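You operate a simulated robot arm through the tools that you are given. There is no shell and no other tool. Be economical: measure what you need, move in short steps, check, and stop when the job is done.

You run a simulated robot arm. Do the job below in one go: nothing can be reset, and whatever is moved stays where it is left.

## Task
Swap the data stick in the purple port for the yellow one.
Fine: port off before you pull and on again after; the old stick goes in the block.

Only the result counts: the job must be done as asked and must still hold three seconds after the hand-in. Knocking over, shifting, dropping, spilling or breaking anything else fails it.

## Robot
A 7-joint arm with a two-finger parallel gripper, fixed in place. Base frame: the origin is at the foot of the arm, x ahead of it, y to its left, z up. Units: cm, rad, N and s.
With the tool pointing down near the work surface it reaches from about 28 to 68 cm from the base axis. Its first joint turns from -1.152 to 1.152 rad. Payload 1.57 kg.
Tool frame: the origin (TCP) lies between the finger pads and is the grasp point; the fingertips stand 3 cm ahead of it; z points along the fingers, y is the line along which they close. The gripper opens to 11 cm. The fingers are 2.4 cm wide and 1.2 cm thick; the gripper's body (4.8 by 11.2 cm) begins 7.8 cm behind the TCP.
Orientation is told as [roll, pitch, yaw] about the base's x, y, z axes, in that order, counted from this pose: with the fingers straight down and closing along the base's y, the tool's x points along the base's -x, its y along +y and its z along -z.

## Interface
- The arm moves only by the tool move_arm. Its argument "moves" is a list that holds one entry, the list of rows, each a list of 7 numbers: the shift along the base's x, y, z in cm, then the turn, a rotation vector about the base's x, y, z in rad, then the finger opening in cm, from 0 to 11. In form: [[[tx, ty, tz, ax, ay, az, grip], ...]]. A call has 1 to 12 rows; each row is the pose to reach, as a shift and turn from the pose commanded when the call began. A row lasts 0.2 s, in which the tool goes at most 5 cm and 0.15 rad; a call with a longer step from one row to the next is refused whole, and so is a gripper value outside its range. Where a pose cannot be reached the arm comes as near as it can. A force on the tool above 90 N (or 10 N above the force at the start of the call, whichever is more), or a blocked arm, ends the call early, and 0.2 s more pass. The fingers move at their own pace (about 10.8 cm/s each) and stop on an object; they squeeze with about 38 N. The grip force told is the motor's: it shows also when the fingers shut on nothing. Time passes only in rows, and 0.2 s behind the last, so rows that repeat a pose let the fingers close. The reply holds the time, the measured pose of the TCP, the force on the tool along the base axes, the opening and the grip force, in the units named above and with some noise.
- Cameras (640 x 400 px; columns grow to the right, rows downward): "scene" is fixed at [15.74, -37.97, 141.27]; the picture's right is [0.85, -0.52, 0.00], its down [-0.26, -0.43, -0.87] and it looks along [0.45, 0.74, -0.50] (base axes); focal length 311 px, centre (320, 200). "wrist" rides on the gripper at [-3.6, 0, -8] in the tool frame; the picture's right is [0.00, -1.00, 0.00], its down [0.97, 0.00, -0.24] and it looks along [0.24, 0.00, 0.97] (tool axes); focal length 218 px, centre (320, 200). There is no depth. A picture from a camera that has moved, and an enlarged one, comes with that camera's place and axes in the base frame and with its lens.
- capture(camera): a new picture of that camera. The clock stands still meanwhile.
- close_up(camera, box): a new picture of the part [left, top, right, bottom] of that camera's present view, enlarged. The clock stands still meanwhile.
- finish_job(): hands the job in; it is judged then, once.

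Go step by step. Nothing tells you positions but the pictures and the camera data: compare them with the known pose of the tool, close in by small moves and look again before you grip or let go. The budget is 120 turns and 68 pictures, counting those below and the enlarged ones. Unless the task says otherwise, let go and move clear before handing in, and close with one line.

The tools are called as name(argument=value, ...) on one line, values as JSON. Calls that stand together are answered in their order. move_arm: Moves the arm, as the interface text tells. Its arguments: {"type":"object","properties":{"moves":{"type":"array"}},"required":["moves"]} The other tools are called the same way: capture (camera) takes a picture; close_up (camera, box) takes an enlarged picture of a part of a camera's view; finish_job () hands the job in.

At the start:

```text
time_s: 0.0
eef_pos: [34.31, -7.09, 120.95]
tool_rot: [-0.001, 0.0, 0.0]
ft_force: [0.5, 0.1, 0.5]
grip_width: 11.0
grasp_force: 0.0
```

scene: 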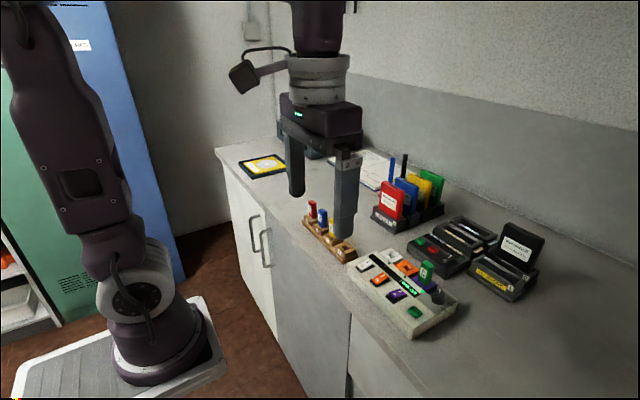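
wrist: 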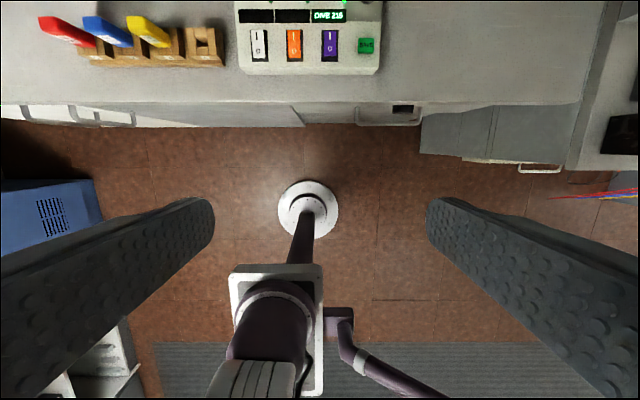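

I see a wooden block holding red, blue and yellow sticks, and a white hub with coloured rocker switches and a green stick in it. I'll look closer at both.

close_up(camera="scene", box=[290, 180, 470, 340])

close_up(camera="wrist", box=[30, 0, 400, 110])

```text
2.50 times, centred on (380, 260) of scene
camera zoom: at [15.74, -37.97, 141.27], right [0.85, -0.52, 0.0], down [-0.26, -0.43, -0.87], along [0.45, 0.74, -0.5], focal length 777 px, centre (170, 50)
```

zoom: 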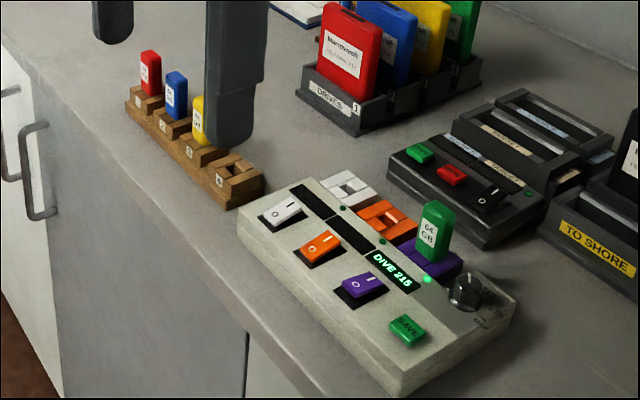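

```text
1.73 times, centred on (215, 55) of wrist
camera zoom: at [38.15, -7.18, 128.98], right [0.0, -1.0, 0.0], down [-0.97, 0.0, 0.24], along [-0.24, 0.0, -0.97], focal length 378 px, centre (502, 451)
```

zoom: 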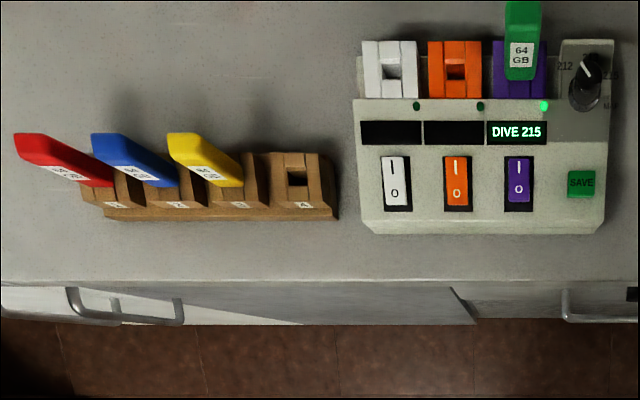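

The green 64 GB stick is in the purple port, whose switch looks on. The yellow stick is in block slot 3 and slot 4 is free. I'll move above them for a better measuring view.

move_arm(moves=[[[4, 1, 0, 0, 0, 0, 11], [8, 2, 0, 0, 0, 0, 11], [12, 3, 0, 0, 0, 0, 11], [16, 4, 0, 0, 0, 0, 11], [18, 4.5, 0, 0, 0, 0, 11], [18, 4.5, 0, 0, 0, 0, 11]]])

capture(camera="wrist")

close_up(camera="scene", box=[340, 240, 470, 340])

close_up(camera="scene", box=[290, 190, 370, 270])

```text
time_s: 1.4
eef_pos: [52.43, -2.59, 121.27]
tool_rot: [-0.001, -0.001, 0.0]
ft_force: [1.1, 0.9, 0.5]
grip_width: 10.98
grasp_force: 0.0
```

```text
63 pictures are left
camera wrist: at [56.23, -2.61, 129.22], right [0.0, -1.0, 0.0], down [-0.97, 0.0, 0.24], along [-0.24, 0.0, -0.97], focal length 218 px, centre (320, 200)
```

wrist: 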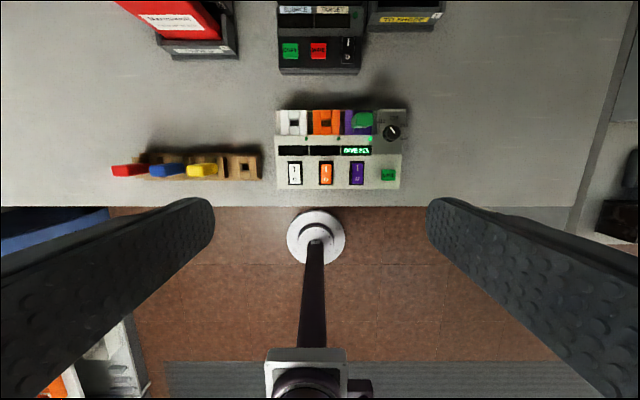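

```text
4.00 times, centred on (405, 290) of scene
camera zoom: at [15.74, -37.97, 141.27], right [0.85, -0.52, 0.0], down [-0.26, -0.43, -0.87], along [0.45, 0.74, -0.5], focal length 1243 px, centre (-20, -160)
```

zoom: 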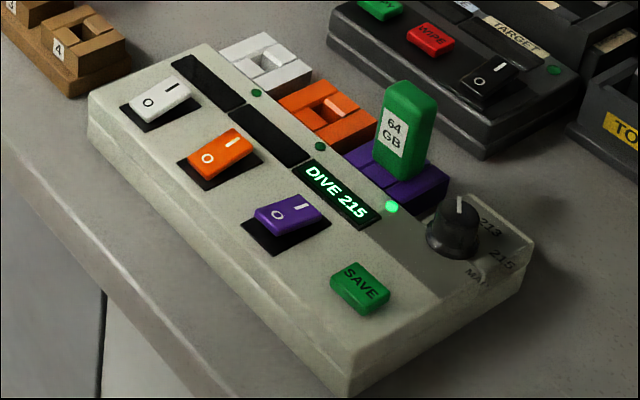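

```text
5.00 times, centred on (330, 230) of scene
camera zoom: at [15.74, -37.97, 141.27], right [0.85, -0.52, 0.0], down [-0.26, -0.43, -0.87], along [0.45, 0.74, -0.5], focal length 1554 px, centre (270, 50)
```

zoom: 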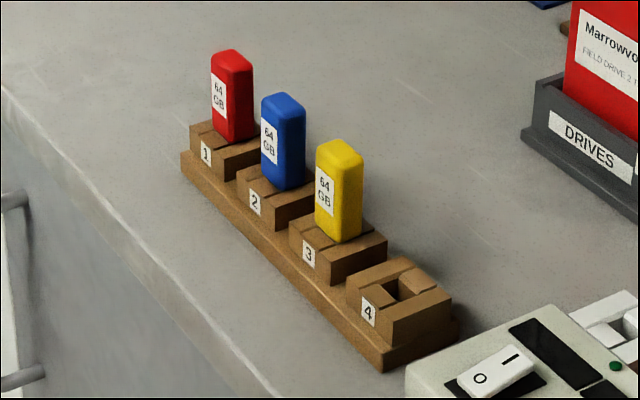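

The geometry is roughly known; now I'll go over the hub, lower, to measure it and to see the purple switch and stick up close.

move_arm(moves=[[[1, -2, -3, 0, 0, 0, 11], [2, -4, -6, 0, 0, 0, 11], [3, -6, -9, 0, 0, 0, 11], [4, -6.5, -11, 0, 0, 0, 11], [4, -6.5, -11, 0, 0, 0, 11]]])

capture(camera="wrist")

```text
time_s: 2.6
eef_pos: [56.39, -9.1, 109.76]
tool_rot: [0.001, 0.0, -0.001]
ft_force: [0.2, 0.2, 0.3]
grip_width: 10.99
grasp_force: 0.1
```

```text
60 pictures are left
camera wrist: at [60.2, -9.19, 117.82], right [0.0, -1.0, 0.0], down [-0.97, 0.0, 0.24], along [-0.24, 0.0, -0.97], focal length 218 px, centre (320, 200)
```

wrist: 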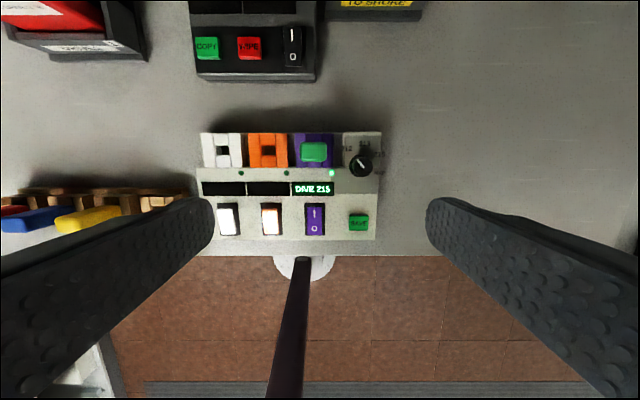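

close_up(camera="wrist", box=[190, 120, 400, 250])

```text
3.05 times, centred on (295, 185) of wrist
camera zoom: at [60.2, -9.19, 117.82], right [0.0, -1.0, 0.0], down [-0.97, 0.0, 0.24], along [-0.24, 0.0, -0.97], focal length 665 px, centre (396, 246)
```

zoom: 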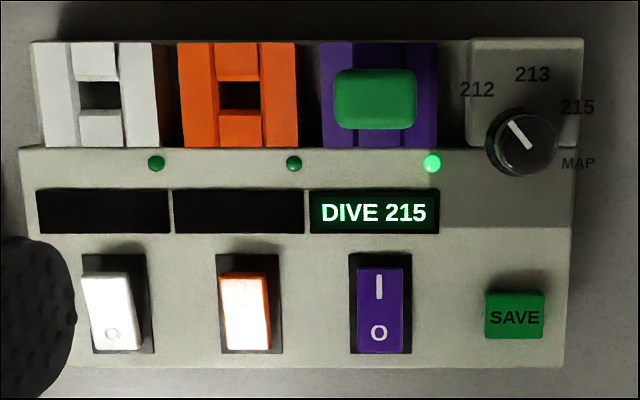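

The purple port is on (I side down, LED lit). The switch is about (51.8, -8.5, 94) and the green stick top about (59.7, -8.55, 98.5). I'll close the fingers and hover over the switch's O end.

move_arm(moves=[[[-3, 0.3, 0, 0, 0, 0, 6], [-6.3, 0.6, -2, 0, 0, 0, 0], [-6.3, 0.6, -5, 0, 0, 0, 0], [-6.3, 0.6, -8.8, 0, 0, 0, 0], [-6.3, 0.6, -8.8, 0, 0, 0, 0]]])

capture(camera="wrist")

close_up(camera="scene", box=[340, 230, 470, 340])

```text
time_s: 3.8
eef_pos: [50.14, -8.45, 101.21]
tool_rot: [-0.001, 0.0, 0.0]
ft_force: [-0.1, -0.8, -0.2]
grip_width: 0.0
grasp_force: 21.3
```

```text
58 pictures are left
camera wrist: at [53.86, -8.48, 109.21], right [0.0, -1.0, 0.0], down [-0.97, 0.0, 0.24], along [-0.24, 0.0, -0.97], focal length 218 px, centre (320, 200)
```

wrist: 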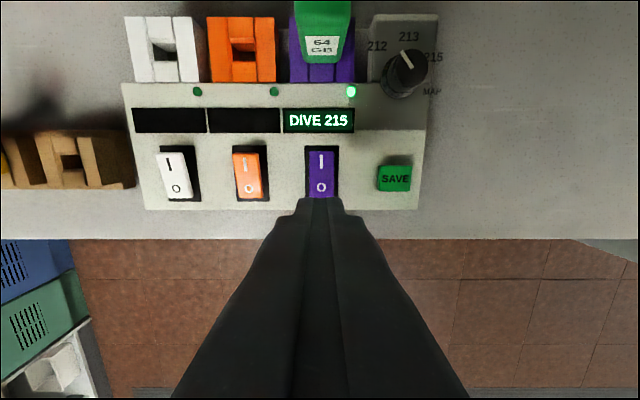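

```text
3.64 times, centred on (405, 285) of scene
camera zoom: at [15.74, -37.97, 141.27], right [0.85, -0.52, 0.0], down [-0.26, -0.43, -0.87], along [0.45, 0.74, -0.5], focal length 1130 px, centre (11, -109)
```

zoom: 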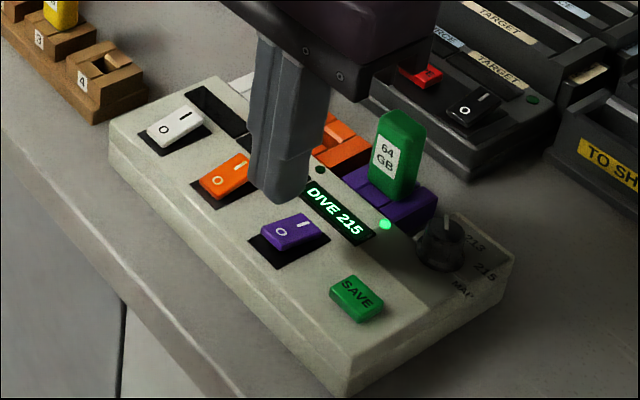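

The tip is aligned over the O end. Pressing down in small steps.

move_arm(moves=[[[0, 0, -1.5, 0, 0, 0, 0], [0, 0, -2.8, 0, 0, 0, 0], [0, 0, -3.2, 0, 0, 0, 0], [0, 0, -3.4, 0, 0, 0, 0]]])

close_up(camera="wrist", box=[220, 70, 440, 220])

```text
time_s: 4.8
eef_pos: [50.06, -8.45, 97.73]
tool_rot: [-0.001, -0.001, 0.0]
ft_force: [-0.1, -0.3, -0.1]
grip_width: 0.0
grasp_force: 21.6
```

```text
2.67 times, centred on (330, 145) of wrist
camera zoom: at [53.83, -8.5, 105.77], right [0.0, -1.0, 0.0], down [-0.97, 0.0, 0.24], along [-0.24, 0.0, -0.97], focal length 582 px, centre (293, 347)
```

zoom: 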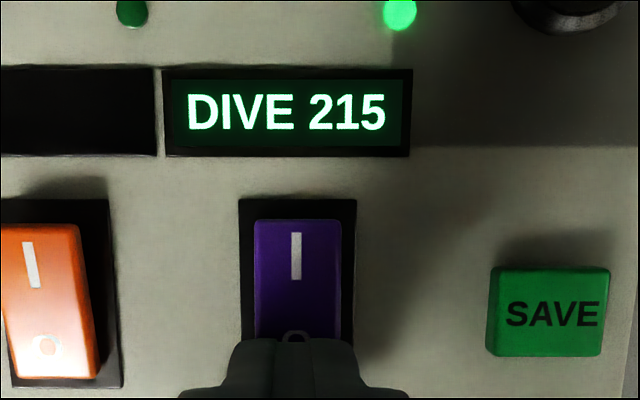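

move_arm(moves=[[[0, 0, -0.2, 0, 0, 0, 0], [0, 0, -0.4, 0, 0, 0, 0], [0, 0, -0.6, 0, 0, 0, 0]]])

close_up(camera="wrist", box=[220, 70, 440, 220])

```text
time_s: 5.6
eef_pos: [49.99, -8.51, 97.47]
tool_rot: [0.001, -0.003, 0.001]
ft_force: [-12.7, 7.5, 61.5]
grip_width: 0.0
grasp_force: 21.1
```

```text
2.67 times, centred on (330, 145) of wrist
camera zoom: at [53.76, -8.57, 105.5], right [0.0, -1.0, 0.0], down [-0.97, 0.0, 0.23], along [-0.23, 0.0, -0.97], focal length 582 px, centre (293, 347)
```

zoom: 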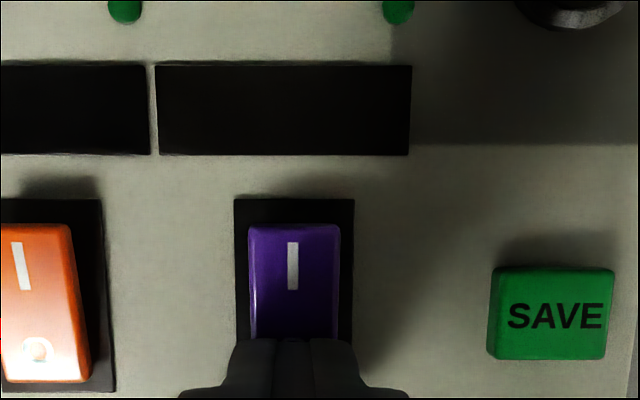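

The port went dark. I'll retreat upward, open the fingers, and position high above the green stick.

move_arm(moves=[[[0, 0, 2, 0, 0, 0, 0], [0, 0, 6, 0, 0, 0, 0], [3, 0, 8, 0, 0, 0, 2], [7, 0, 8, 0, 0, 0, 4], [9.7, 0, 8, 0, 0, 0, 4], [9.7, 0, 8, 0, 0, 0, 4]]])

capture(camera="wrist")

close_up(camera="scene", box=[340, 230, 470, 340])

```text
time_s: 7.0
eef_pos: [59.62, -8.33, 105.07]
tool_rot: [0.001, 0.0, -0.001]
ft_force: [-1.1, -0.8, 0.4]
grip_width: 3.99
grasp_force: 0.1
```

```text
54 pictures are left
camera wrist: at [63.47, -8.51, 113.09], right [0.0, -1.0, 0.0], down [-0.97, 0.0, 0.24], along [-0.24, 0.0, -0.97], focal length 218 px, centre (320, 200)
```

wrist: 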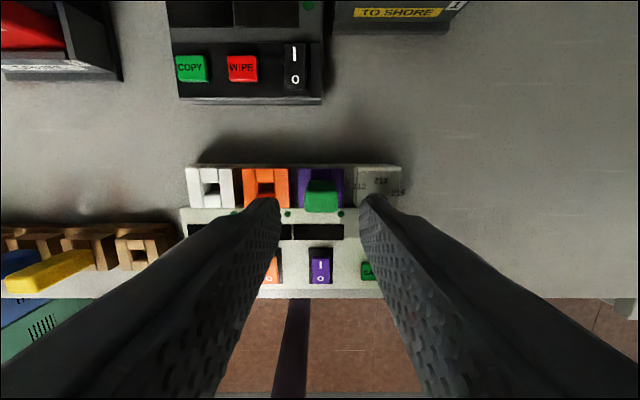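

```text
3.64 times, centred on (405, 285) of scene
camera zoom: at [15.74, -37.97, 141.27], right [0.85, -0.52, 0.0], down [-0.26, -0.43, -0.87], along [0.45, 0.74, -0.5], focal length 1130 px, centre (11, -109)
```

zoom: 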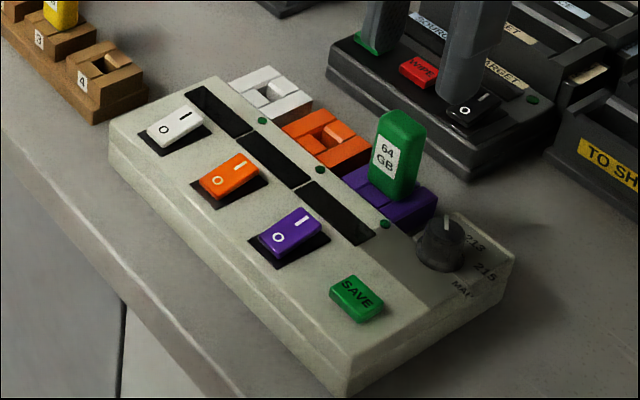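

close_up(camera="wrist", box=[260, 155, 380, 230])

```text
5.33 times, centred on (320, 192) of wrist
camera zoom: at [63.47, -8.51, 113.09], right [0.0, -1.0, 0.0], down [-0.97, 0.0, 0.24], along [-0.24, 0.0, -0.97], focal length 1164 px, centre (320, 240)
```

zoom: 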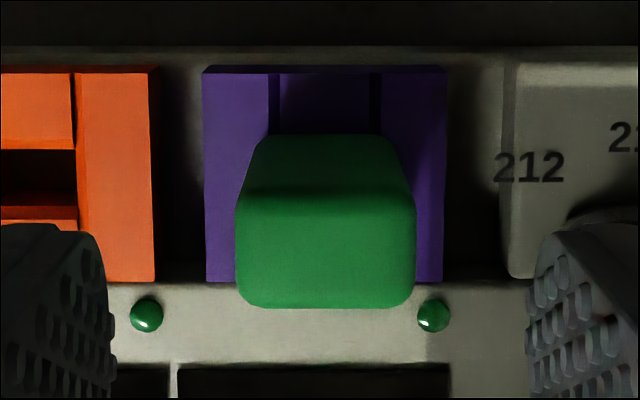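

The switch stays off. The stick is centred under the fingers; I'll lower with a narrow opening to clear the dial and then grip.

move_arm(moves=[[[0.05, -0.1, 0, 0, 0, 0, 3.2], [0.05, -0.1, -2, 0, 0, 0, 3.2], [0.05, -0.1, -4, 0, 0, 0, 3.2], [0.05, -0.1, -6, 0, 0, 0, 3.2], [0.05, -0.1, -7.2, 0, 0, 0, 3.2], [0.05, -0.1, -7.2, 0, 0, 0, 3.2]]])

close_up(camera="wrist", box=[220, 130, 420, 250])

close_up(camera="scene", box=[340, 230, 470, 340])

```text
time_s: 8.4
eef_pos: [59.75, -8.57, 97.91]
tool_rot: [0.0, 0.0, 0.0]
ft_force: [-0.8, -0.8, -0.2]
grip_width: 3.18
grasp_force: 0.0
```

```text
3.20 times, centred on (320, 190) of wrist
camera zoom: at [63.57, -8.73, 105.9], right [0.0, -1.0, 0.0], down [-0.97, 0.0, 0.24], along [-0.24, 0.0, -0.97], focal length 698 px, centre (320, 232)
```

zoom: 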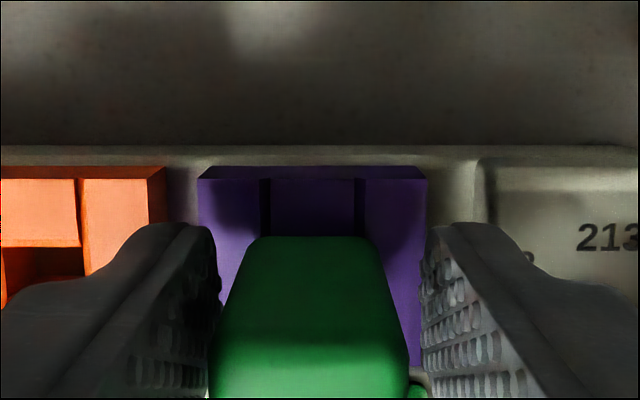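

```text
3.64 times, centred on (405, 285) of scene
camera zoom: at [15.74, -37.97, 141.27], right [0.85, -0.52, 0.0], down [-0.26, -0.43, -0.87], along [0.45, 0.74, -0.5], focal length 1130 px, centre (11, -109)
```

zoom: 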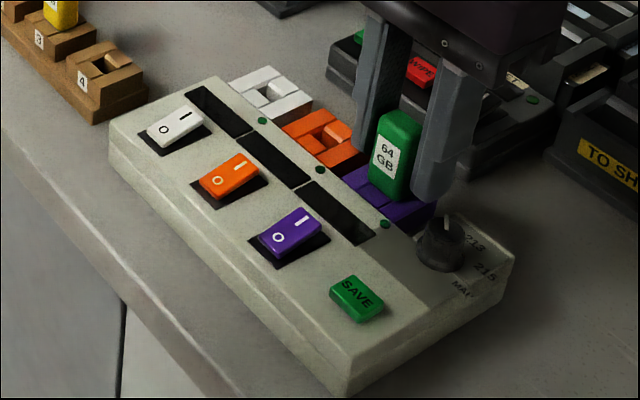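

Well placed; a tiny y correction, then grip.

move_arm(moves=[[[0, 0.1, 0, 0, 0, 0, 3.2], [0, 0.1, 0, 0, 0, 0, 2], [0, 0.1, 0, 0, 0, 0, 1.5], [0, 0.1, 0, 0, 0, 0, 1.5]]])

```text
time_s: 9.4
eef_pos: [59.67, -8.48, 97.88]
tool_rot: [-0.001, -0.001, -0.002]
ft_force: [-0.3, 0.7, -0.5]
grip_width: 2.3
grasp_force: 35.6
```

Gripped at 2.3 cm with no side force. Pulling straight up slowly.

move_arm(moves=[[[0, 0, 0.4, 0, 0, 0, 1.5], [0, 0, 0.8, 0, 0, 0, 1.5], [0, 0, 1.4, 0, 0, 0, 1.5], [0, 0, 2.2, 0, 0, 0, 1.5], [0, 0, 3.2, 0, 0, 0, 1.5], [0, 0, 5, 0, 0, 0, 1.5], [0, 0, 8, 0, 0, 0, 1.5], [0, 0, 8, 0, 0, 0, 1.5]]])

close_up(camera="scene", box=[290, 180, 470, 340])

capture(camera="wrist")

```text
time_s: 11.2
eef_pos: [59.78, -8.33, 105.99]
tool_rot: [0.0, -0.001, 0.0]
ft_force: [0.4, -0.4, -1.6]
grip_width: 2.3
grasp_force: 35.5
```

```text
2.50 times, centred on (380, 260) of scene
camera zoom: at [15.74, -37.97, 141.27], right [0.85, -0.52, 0.0], down [-0.26, -0.43, -0.87], along [0.45, 0.74, -0.5], focal length 777 px, centre (170, 50)
```

zoom: 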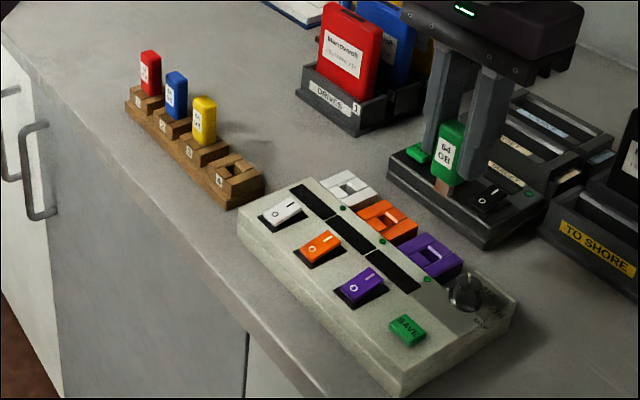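

```text
48 pictures are left
camera wrist: at [63.55, -8.56, 114.05], right [0.0, -1.0, 0.0], down [-0.97, 0.0, 0.24], along [-0.24, 0.0, -0.97], focal length 218 px, centre (320, 200)
```

wrist: 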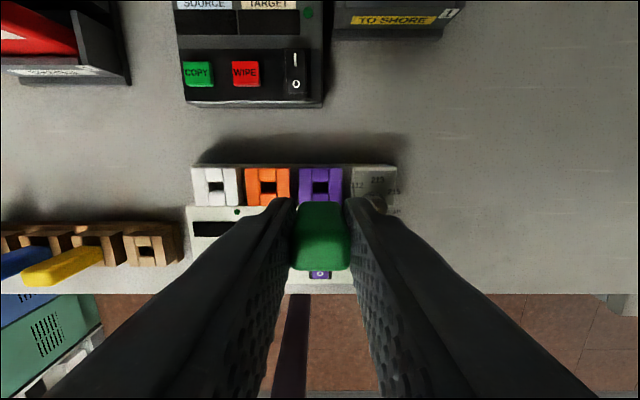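

Stick out, hub undisturbed. I'll move the stick high above slot 4 and measure the hole from near.

move_arm(moves=[[[-1, 4, 2, 0, 0, 0, 1.5], [-2, 8, 2, 0, 0, 0, 1.5], [-2, 12, 2, 0, 0, 0, 1.5], [-2, 14, 2, 0, 0, 0, 1.5], [-2, 14, 2, 0, 0, 0, 1.5]]])

capture(camera="wrist")

```text
time_s: 12.4
eef_pos: [57.83, 5.56, 108.02]
tool_rot: [0.001, 0.001, 0.0]
ft_force: [0.6, -0.3, -0.7]
grip_width: 2.32
grasp_force: 35.1
```

```text
47 pictures are left
camera wrist: at [61.58, 5.44, 116.04], right [0.0, -1.0, 0.0], down [-0.97, 0.0, 0.24], along [-0.24, 0.0, -0.97], focal length 218 px, centre (320, 200)
```

wrist: 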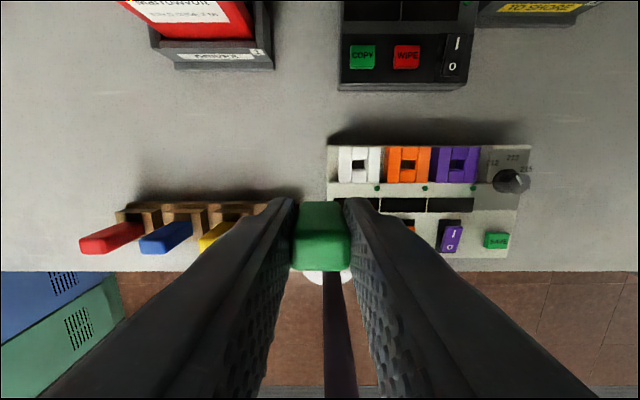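

move_arm(moves=[[[-4, 2, 0, 0, 0, 0, 1.5], [-8.5, 3.75, 0, 0, 0, 0, 1.5], [-8.5, 3.75, 0, 0, 0, 0, 1.5]]])

close_up(camera="wrist", box=[180, 80, 460, 240])

```text
time_s: 13.2
eef_pos: [49.08, 9.4, 107.9]
tool_rot: [-0.001, 0.001, 0.0]
ft_force: [-0.4, -0.1, -0.1]
grip_width: 2.32
grasp_force: 35.2
```

```text
2.29 times, centred on (320, 160) of wrist
camera zoom: at [52.96, 9.24, 115.96], right [0.0, -1.0, 0.0], down [-0.97, 0.0, 0.24], along [-0.24, 0.0, -0.97], focal length 499 px, centre (320, 291)
```

zoom: 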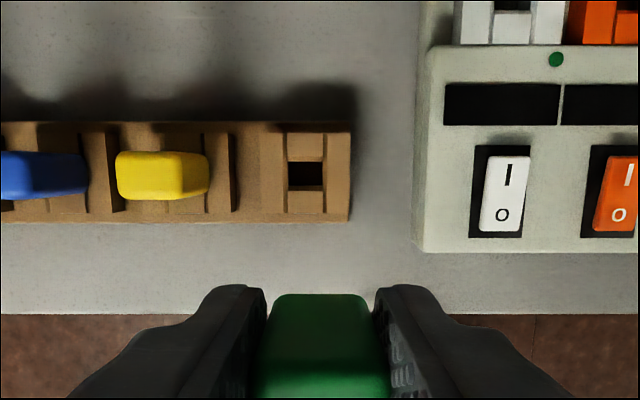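

Slot 4's hole is measured at a shift of about (+3.53, +0.65). I'll go over it and lower to just above.

move_arm(moves=[[[2, 0.65, 0, 0, 0, 0, 1.5], [3.53, 0.65, 0, 0, 0, 0, 1.5], [3.53, 0.65, -3, 0, 0, 0, 1.5], [3.53, 0.65, -6, 0, 0, 0, 1.5], [3.53, 0.65, -7.3, 0, 0, 0, 1.5], [3.53, 0.65, -7.3, 0, 0, 0, 1.5]]])

close_up(camera="scene", box=[300, 195, 380, 265])

close_up(camera="wrist", box=[220, 130, 420, 270])

```text
time_s: 14.6
eef_pos: [52.77, 10.0, 100.63]
tool_rot: [0.0, 0.0, 0.0]
ft_force: [0.3, -0.5, -0.6]
grip_width: 2.32
grasp_force: 35.2
```

```text
5.71 times, centred on (340, 230) of scene
camera zoom: at [15.74, -37.97, 141.27], right [0.85, -0.52, 0.0], down [-0.26, -0.43, -0.87], along [0.45, 0.74, -0.5], focal length 1776 px, centre (206, 29)
```

zoom: 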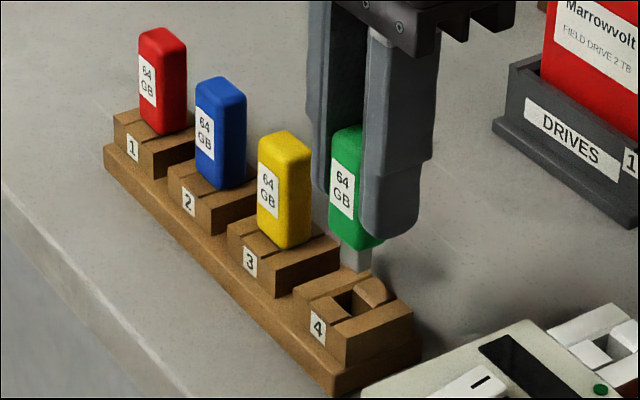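

```text
2.86 times, centred on (320, 200) of wrist
camera zoom: at [56.52, 9.81, 108.7], right [0.0, -1.0, 0.0], down [-0.97, 0.0, 0.24], along [-0.24, 0.0, -0.97], focal length 624 px, centre (320, 200)
```

zoom: 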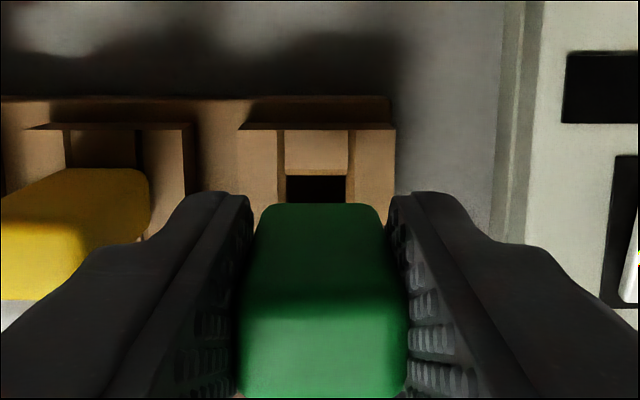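

The plug is lined up with the hole, about 1.4 cm above it. Lowering in with small steps.

move_arm(moves=[[[0.03, 0.07, -0.6, 0, 0, 0, 1.5], [0.03, 0.07, -1.2, 0, 0, 0, 1.5], [0.03, 0.07, -1.6, 0, 0, 0, 1.5], [0.03, 0.07, -1.9, 0, 0, 0, 1.5], [0.03, 0.07, -1.9, 0, 0, 0, 1.5]]])

close_up(camera="scene", box=[300, 195, 380, 265])

```text
time_s: 15.8
eef_pos: [52.82, 9.96, 98.68]
tool_rot: [0.0, -0.002, -0.002]
ft_force: [0.4, -0.2, 0.0]
grip_width: 2.32
grasp_force: 35.5
```

```text
5.71 times, centred on (340, 230) of scene
camera zoom: at [15.74, -37.97, 141.27], right [0.85, -0.52, 0.0], down [-0.26, -0.43, -0.87], along [0.45, 0.74, -0.5], focal length 1776 px, centre (206, 29)
```

zoom: 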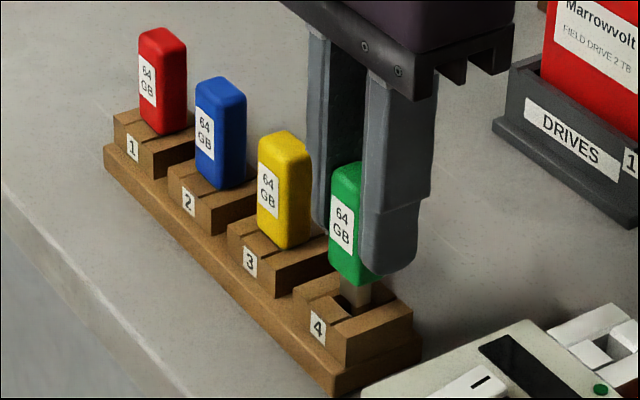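

move_arm(moves=[[[0, 0, -0.3, 0, 0, 0, 1.5], [0, 0, -0.6, 0, 0, 0, 1.5], [0, 0, -0.9, 0, 0, 0, 1.5], [0, 0, -0.9, 0, 0, 0, 1.5]]])

close_up(camera="scene", box=[300, 195, 380, 265])

```text
time_s: 16.8
eef_pos: [52.94, 9.93, 97.88]
tool_rot: [0.001, -0.001, -0.001]
ft_force: [0.0, 0.2, -0.4]
grip_width: 2.29
grasp_force: 35.7
```

```text
5.71 times, centred on (340, 230) of scene
camera zoom: at [15.74, -37.97, 141.27], right [0.85, -0.52, 0.0], down [-0.26, -0.43, -0.87], along [0.45, 0.74, -0.5], focal length 1776 px, centre (206, 29)
```

zoom: 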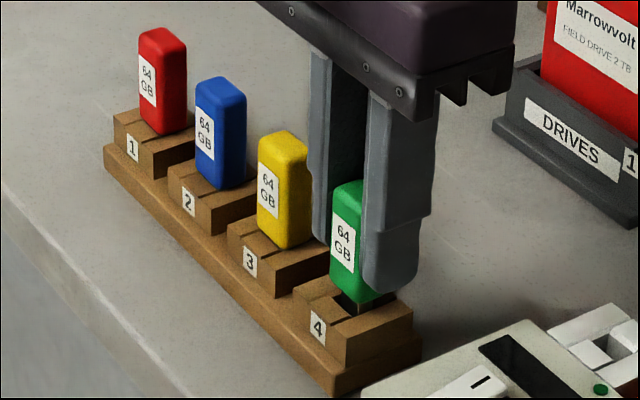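

close_up(camera="scene", box=[325, 215, 360, 245])

close_up(camera="wrist", box=[180, 100, 420, 250])

```text
13.33 times, centred on (342, 230) of scene
camera zoom: at [15.74, -37.97, 141.27], right [0.85, -0.52, 0.0], down [-0.26, -0.43, -0.87], along [0.45, 0.74, -0.5], focal length 4143 px, centre (20, -200)
```

zoom: 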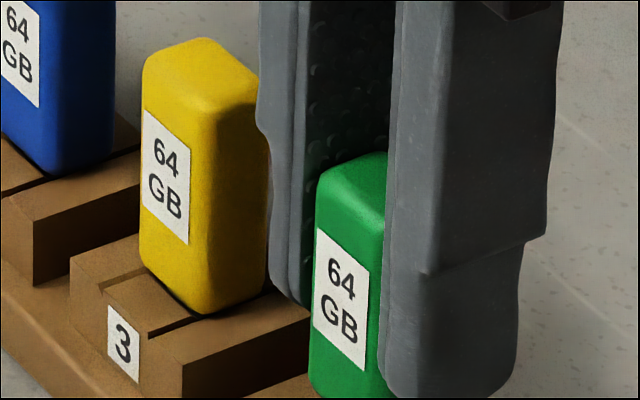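

```text
2.67 times, centred on (300, 175) of wrist
camera zoom: at [56.7, 9.81, 105.9], right [0.0, -1.0, 0.0], down [-0.97, 0.0, 0.24], along [-0.24, 0.0, -0.97], focal length 582 px, centre (373, 267)
```

zoom: 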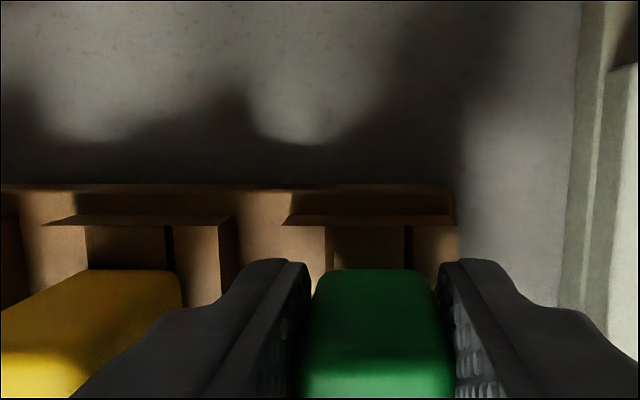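

The stick is still about 0.4 cm above seated and slightly off centre (+x, -y). I'll correct a little and keep lowering.

move_arm(moves=[[[-0.1, 0.1, 0, 0, 0, 0, 1.5], [-0.1, 0.1, -0.2, 0, 0, 0, 1.5], [-0.1, 0.1, -0.4, 0, 0, 0, 1.5], [-0.1, 0.1, -0.4, 0, 0, 0, 1.5]]])

close_up(camera="scene", box=[320, 210, 365, 250])

```text
time_s: 17.8
eef_pos: [52.83, 9.99, 97.43]
tool_rot: [0.001, 0.0, -0.001]
ft_force: [0.7, 0.2, 0.5]
grip_width: 2.28
grasp_force: 35.5
```

```text
10.00 times, centred on (342, 230) of scene
camera zoom: at [15.74, -37.97, 141.27], right [0.85, -0.52, 0.0], down [-0.26, -0.43, -0.87], along [0.45, 0.74, -0.5], focal length 3108 px, centre (95, -100)
```

zoom: 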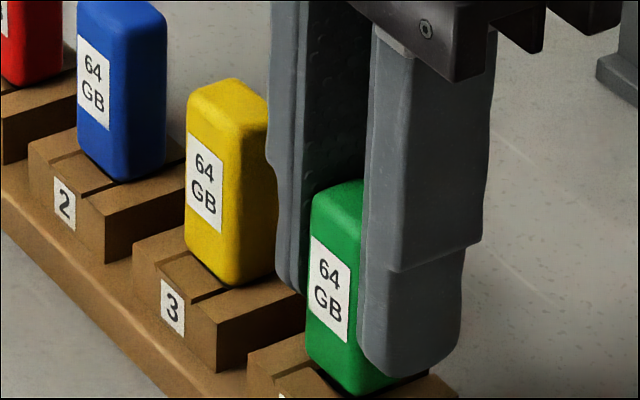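

It now lines up with the others, nearly fully seated. A final small push.

move_arm(moves=[[[0, 0, -0.1, 0, 0, 0, 1.5], [0, 0, -0.2, 0, 0, 0, 1.5], [0, 0, -0.2, 0, 0, 0, 1.5]]])

```text
time_s: 18.6
eef_pos: [52.73, 10.08, 97.23]
tool_rot: [0.0, -0.002, -0.001]
ft_force: [-3.2, -0.8, 14.7]
grip_width: 2.33
grasp_force: 35.6
```

Seated with a clear stop. Releasing and rising, then I'll look from a pose in front of yellow.

move_arm(moves=[[[0, 0, 0.15, 0, 0, 0, 2.6], [0, 0, 0.15, 0, 0, 0, 3.4], [0, 0, 0.15, 0, 0, 0, 3.4], [0, 0, 3, 0, 0, 0, 3.4], [0, 0, 7, 0, 0, 0, 3.4], [-2, 2.5, 10, 0, 0, 0, 3.4], [-2.5, 5, 10, 0, 0, 0, 3.4], [-2.5, 5, 10, 0, 0, 0, 3.4]]])

capture(camera="wrist")

close_up(camera="scene", box=[290, 180, 390, 270])

```text
time_s: 20.4
eef_pos: [50.45, 15.03, 107.21]
tool_rot: [0.001, 0.0, 0.0]
ft_force: [0.1, 0.4, -0.8]
grip_width: 3.39
grasp_force: 0.1
```

```text
38 pictures are left
camera wrist: at [54.09, 14.99, 115.26], right [0.0, -1.0, 0.0], down [-0.97, 0.0, 0.24], along [-0.24, 0.0, -0.97], focal length 218 px, centre (320, 200)
```

wrist: 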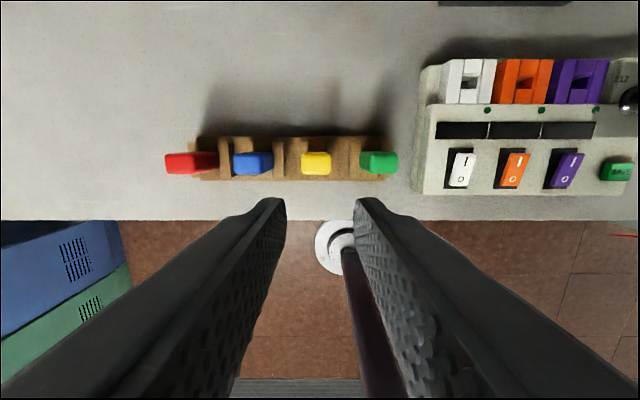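

```text
4.44 times, centred on (340, 225) of scene
camera zoom: at [15.74, -37.97, 141.27], right [0.85, -0.52, 0.0], down [-0.26, -0.43, -0.87], along [0.45, 0.74, -0.5], focal length 1381 px, centre (231, 89)
```

zoom: 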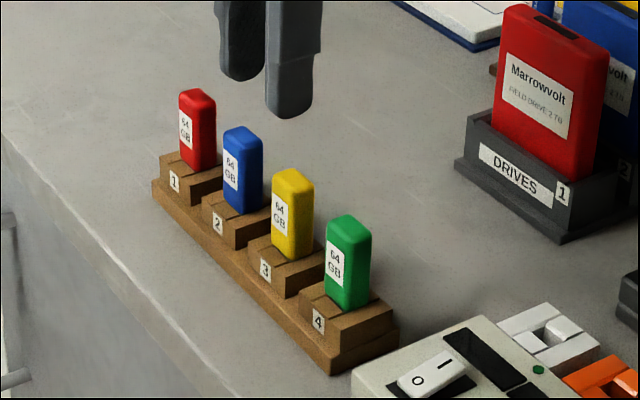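

Green sits nicely in slot 4. Now I measure the yellow stick.

close_up(camera="wrist", box=[220, 110, 420, 230])

```text
3.20 times, centred on (320, 170) of wrist
camera zoom: at [54.09, 14.99, 115.26], right [0.0, -1.0, 0.0], down [-0.97, 0.0, 0.24], along [-0.24, 0.0, -0.97], focal length 698 px, centre (320, 296)
```

zoom: 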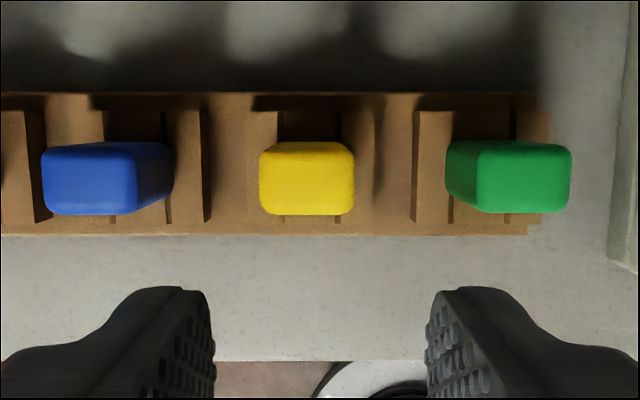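

Yellow is at a shift of about (+2.5, +0.32). Moving over it and lowering to the same grip height as used for green.

move_arm(moves=[[[2.5, 0.32, 0, 0, 0, 0, 3.4], [2.5, 0.32, -3, 0, 0, 0, 3.4], [2.5, 0.32, -6, 0, 0, 0, 3.4], [2.5, 0.32, -8.5, 0, 0, 0, 3.4], [2.5, 0.32, -9.8, 0, 0, 0, 3.4], [2.5, 0.32, -9.8, 0, 0, 0, 3.4]]])

close_up(camera="wrist", box=[220, 130, 420, 250])

close_up(camera="scene", box=[290, 180, 390, 270])

```text
time_s: 21.8
eef_pos: [52.85, 15.23, 97.46]
tool_rot: [0.001, 0.002, 0.001]
ft_force: [0.0, -0.4, -0.1]
grip_width: 3.43
grasp_force: 0.1
```

```text
3.20 times, centred on (320, 190) of wrist
camera zoom: at [56.57, 15.21, 105.43], right [0.0, -1.0, 0.0], down [-0.97, 0.0, 0.24], along [-0.24, 0.0, -0.97], focal length 698 px, centre (320, 232)
```

zoom: 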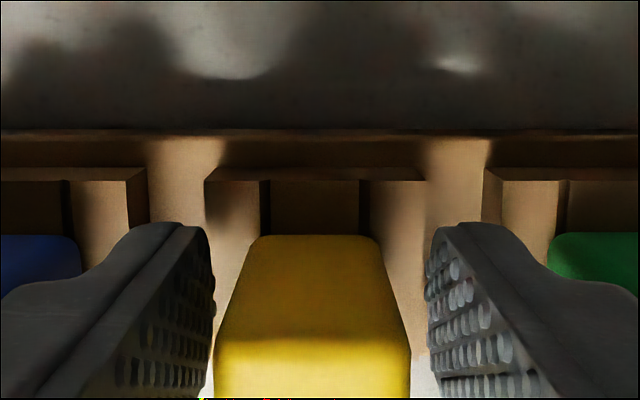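

```text
4.44 times, centred on (340, 225) of scene
camera zoom: at [15.74, -37.97, 141.27], right [0.85, -0.52, 0.0], down [-0.26, -0.43, -0.87], along [0.45, 0.74, -0.5], focal length 1381 px, centre (231, 89)
```

zoom: 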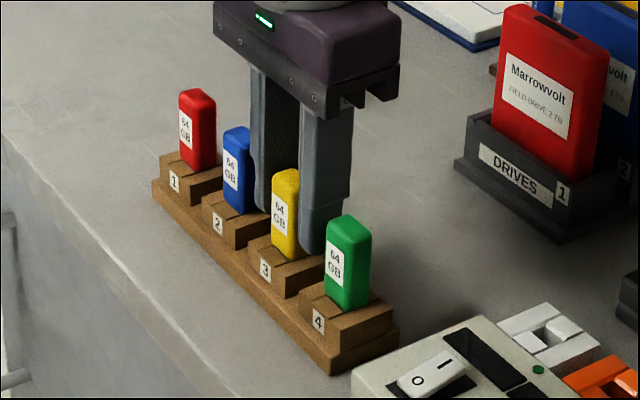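

move_arm(moves=[[[0, 0.1, 0, 0, 0, 0, 3.2], [0, 0.1, 0, 0, 0, 0, 2], [0, 0.1, 0, 0, 0, 0, 1.5], [0, 0.1, 0, 0, 0, 0, 1.5]]])

```text
time_s: 22.8
eef_pos: [52.86, 15.39, 97.46]
tool_rot: [0.0, 0.0, 0.001]
ft_force: [0.5, 0.6, 0.2]
grip_width: 2.31
grasp_force: 35.6
```

Yellow gripped. Lifting straight up, then carrying it high toward the purple port, stopping short in x so I can see the port hole.

move_arm(moves=[[[0, 0, 0.5, 0, 0, 0, 1.5], [0, 0, 1.2, 0, 0, 0, 1.5], [0, 0, 2.2, 0, 0, 0, 1.5], [0, 0, 5, 0, 0, 0, 1.5], [0, 0, 9, 0, 0, 0, 1.5], [0.5, -4, 11, 0, 0, 0, 1.5], [1, -9, 11, 0, 0, 0, 1.5], [2, -13.8, 11, 0, 0, 0, 1.5], [2.7, -18.5, 11, 0, 0, 0, 1.5], [3.2, -23.2, 11, 0, 0, 0, 1.5], [3.2, -23.9, 11, 0, 0, 0, 1.5], [3.2, -23.9, 11, 0, 0, 0, 1.5]]])

close_up(camera="wrist", box=[220, 100, 420, 240])

close_up(camera="scene", box=[290, 180, 470, 340])

```text
refused: row 7 steps farther than a row can; nothing moved
```

```text
2.86 times, centred on (320, 170) of wrist
camera zoom: at [56.58, 15.37, 105.48], right [0.0, -1.0, 0.0], down [-0.97, 0.0, 0.24], along [-0.24, 0.0, -0.97], focal length 624 px, centre (320, 286)
```

zoom: 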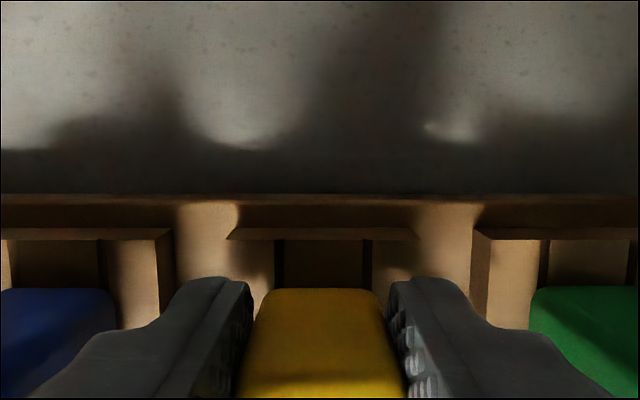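

```text
2.50 times, centred on (380, 260) of scene
camera zoom: at [15.74, -37.97, 141.27], right [0.85, -0.52, 0.0], down [-0.26, -0.43, -0.87], along [0.45, 0.74, -0.5], focal length 777 px, centre (170, 50)
```

zoom: 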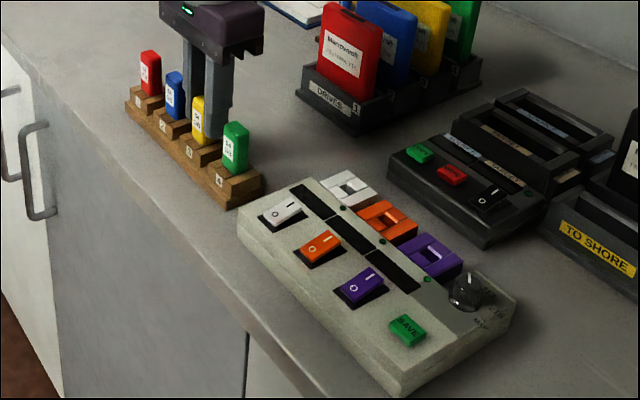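

The call was refused for a step slightly too long. Doing the lift first, in two calls.

move_arm(moves=[[[0, 0, 0.5, 0, 0, 0, 1.5], [0, 0, 1.2, 0, 0, 0, 1.5], [0, 0, 2.2, 0, 0, 0, 1.5], [0, 0, 5, 0, 0, 0, 1.5], [0, 0, 8, 0, 0, 0, 1.5], [0, 0, 11, 0, 0, 0, 1.5]]])

move_arm(moves=[[[0.5, -4, 0, 0, 0, 0, 1.5], [1, -8, 0, 0, 0, 0, 1.5], [1.5, -12, 0, 0, 0, 0, 1.5], [2, -16, 0, 0, 0, 0, 1.5], [2.5, -20, 0, 0, 0, 0, 1.5], [3.2, -23.9, 0, 0, 0, 0, 1.5], [3.2, -23.9, 0, 0, 0, 0, 1.5]]])

close_up(camera="wrist", box=[220, 100, 420, 240])

close_up(camera="scene", box=[290, 180, 470, 340])

```text
time_s: 24.2
eef_pos: [52.6, 15.56, 108.52]
tool_rot: [-0.001, -0.001, 0.002]
ft_force: [0.5, -0.3, -0.2]
grip_width: 2.29
grasp_force: 35.3
```

```text
time_s: 25.8
eef_pos: [55.89, -8.45, 108.43]
tool_rot: [0.0, 0.001, 0.0]
ft_force: [-0.5, -0.7, -0.4]
grip_width: 2.3
grasp_force: 35.4
```

```text
2.86 times, centred on (320, 170) of wrist
camera zoom: at [59.82, -8.58, 116.39], right [0.0, -1.0, 0.0], down [-0.97, 0.0, 0.24], along [-0.24, 0.0, -0.97], focal length 624 px, centre (320, 286)
```

zoom: 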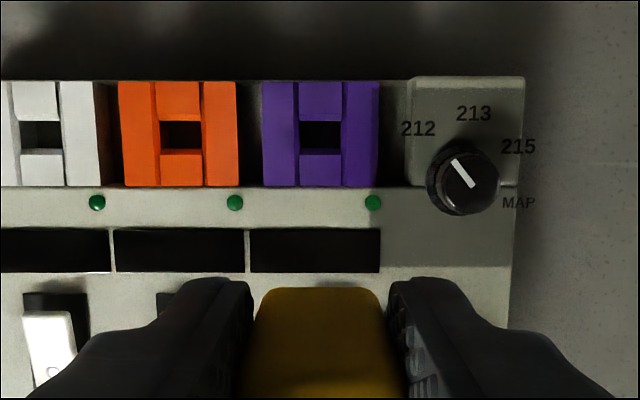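

```text
2.50 times, centred on (380, 260) of scene
camera zoom: at [15.73, -37.98, 141.27], right [0.85, -0.52, 0.0], down [-0.26, -0.43, -0.87], along [0.45, 0.74, -0.5], focal length 777 px, centre (170, 50)
```

zoom: 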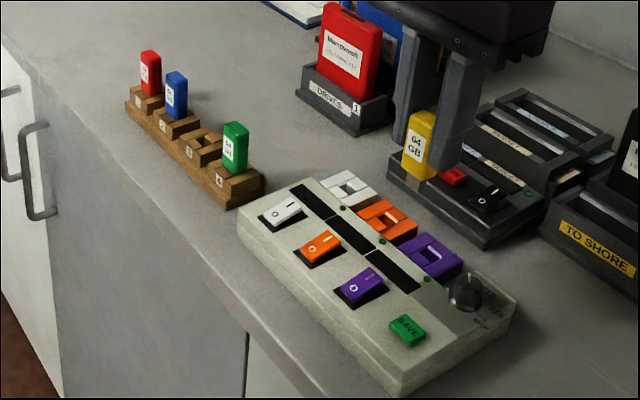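

The port hole is centred in y; it needs about +3.68 in x. Moving over and down to just above.

move_arm(moves=[[[2, 0, 0, 0, 0, 0, 1.5], [3.68, 0, 0, 0, 0, 0, 1.5], [3.68, 0, -3, 0, 0, 0, 1.5], [3.68, 0, -6, 0, 0, 0, 1.5], [3.68, 0, -7.3, 0, 0, 0, 1.5], [3.68, 0, -7.3, 0, 0, 0, 1.5]]])

close_up(camera="scene", box=[360, 230, 440, 300])

close_up(camera="wrist", box=[220, 130, 420, 270])

```text
time_s: 27.2
eef_pos: [59.7, -8.5, 100.95]
tool_rot: [0.001, -0.001, 0.001]
ft_force: [0.2, -0.3, 0.5]
grip_width: 2.31
grasp_force: 35.1
```

```text
5.71 times, centred on (400, 265) of scene
camera zoom: at [15.74, -37.97, 141.27], right [0.85, -0.52, 0.0], down [-0.26, -0.43, -0.87], along [0.45, 0.74, -0.5], focal length 1776 px, centre (-137, -171)
```

zoom: 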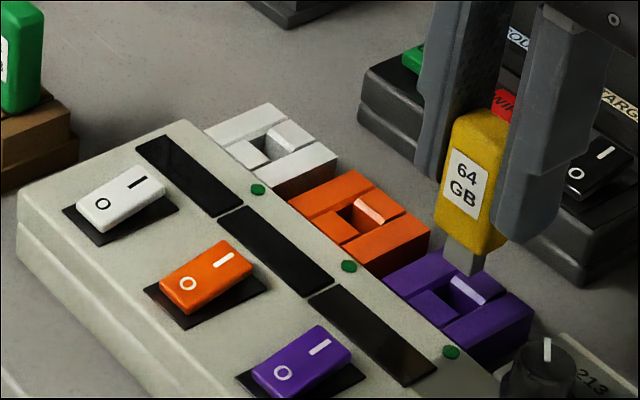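

```text
2.86 times, centred on (320, 200) of wrist
camera zoom: at [63.51, -8.55, 108.99], right [0.0, -1.0, 0.0], down [-0.97, 0.0, 0.24], along [-0.24, 0.0, -0.97], focal length 624 px, centre (320, 200)
```

zoom: 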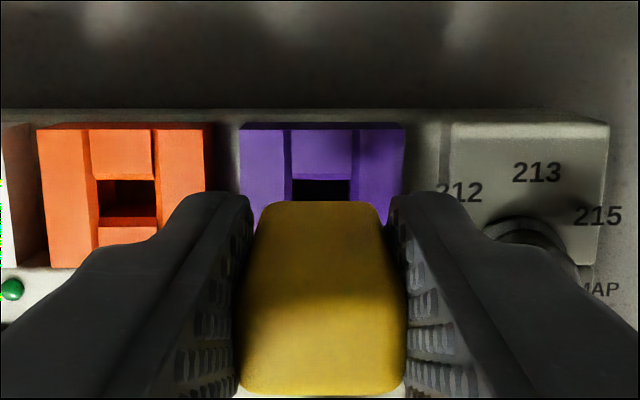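

Aligned. Lowering in small steps.

move_arm(moves=[[[0, 0, -0.6, 0, 0, 0, 1.5], [0, 0, -1.2, 0, 0, 0, 1.5], [0, 0, -1.6, 0, 0, 0, 1.5], [0, 0, -1.9, 0, 0, 0, 1.5], [0, 0, -2.2, 0, 0, 0, 1.5], [0, 0, -2.2, 0, 0, 0, 1.5]]])

close_up(camera="scene", box=[360, 230, 440, 300])

```text
time_s: 28.6
eef_pos: [59.69, -8.44, 98.91]
tool_rot: [0.0, -0.001, 0.001]
ft_force: [1.0, -0.3, -0.9]
grip_width: 2.32
grasp_force: 35.4
```

```text
5.71 times, centred on (400, 265) of scene
camera zoom: at [15.74, -37.97, 141.27], right [0.85, -0.52, 0.0], down [-0.26, -0.43, -0.87], along [0.45, 0.74, -0.5], focal length 1776 px, centre (-137, -171)
```

zoom: 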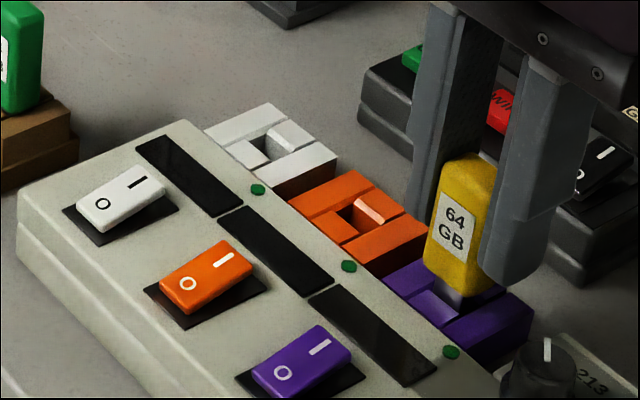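

The plug is entering without force. Pushing on to the seat.

move_arm(moves=[[[0, 0, -0.3, 0, 0, 0, 1.5], [0, 0, -0.6, 0, 0, 0, 1.5], [0, 0, -0.8, 0, 0, 0, 1.5], [0, 0, -0.95, 0, 0, 0, 1.5], [0, 0, -0.95, 0, 0, 0, 1.5]]])

close_up(camera="scene", box=[360, 230, 440, 300])

```text
time_s: 29.8
eef_pos: [59.62, -8.5, 98.04]
tool_rot: [0.0, 0.0, 0.001]
ft_force: [-2.2, 0.4, 13.5]
grip_width: 2.29
grasp_force: 35.0
```

```text
5.71 times, centred on (400, 265) of scene
camera zoom: at [15.7, -37.97, 141.27], right [0.85, -0.52, 0.0], down [-0.26, -0.43, -0.87], along [0.45, 0.74, -0.5], focal length 1776 px, centre (-137, -171)
```

zoom: 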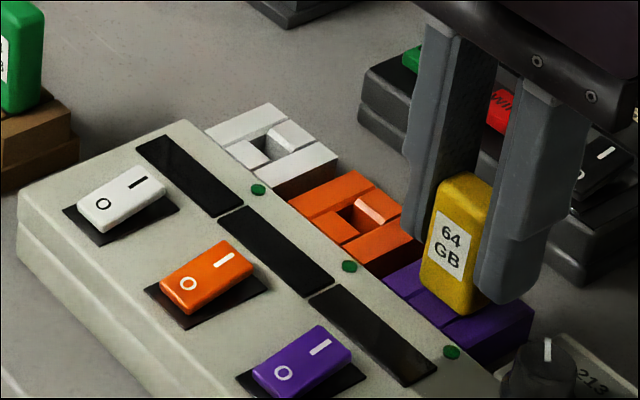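

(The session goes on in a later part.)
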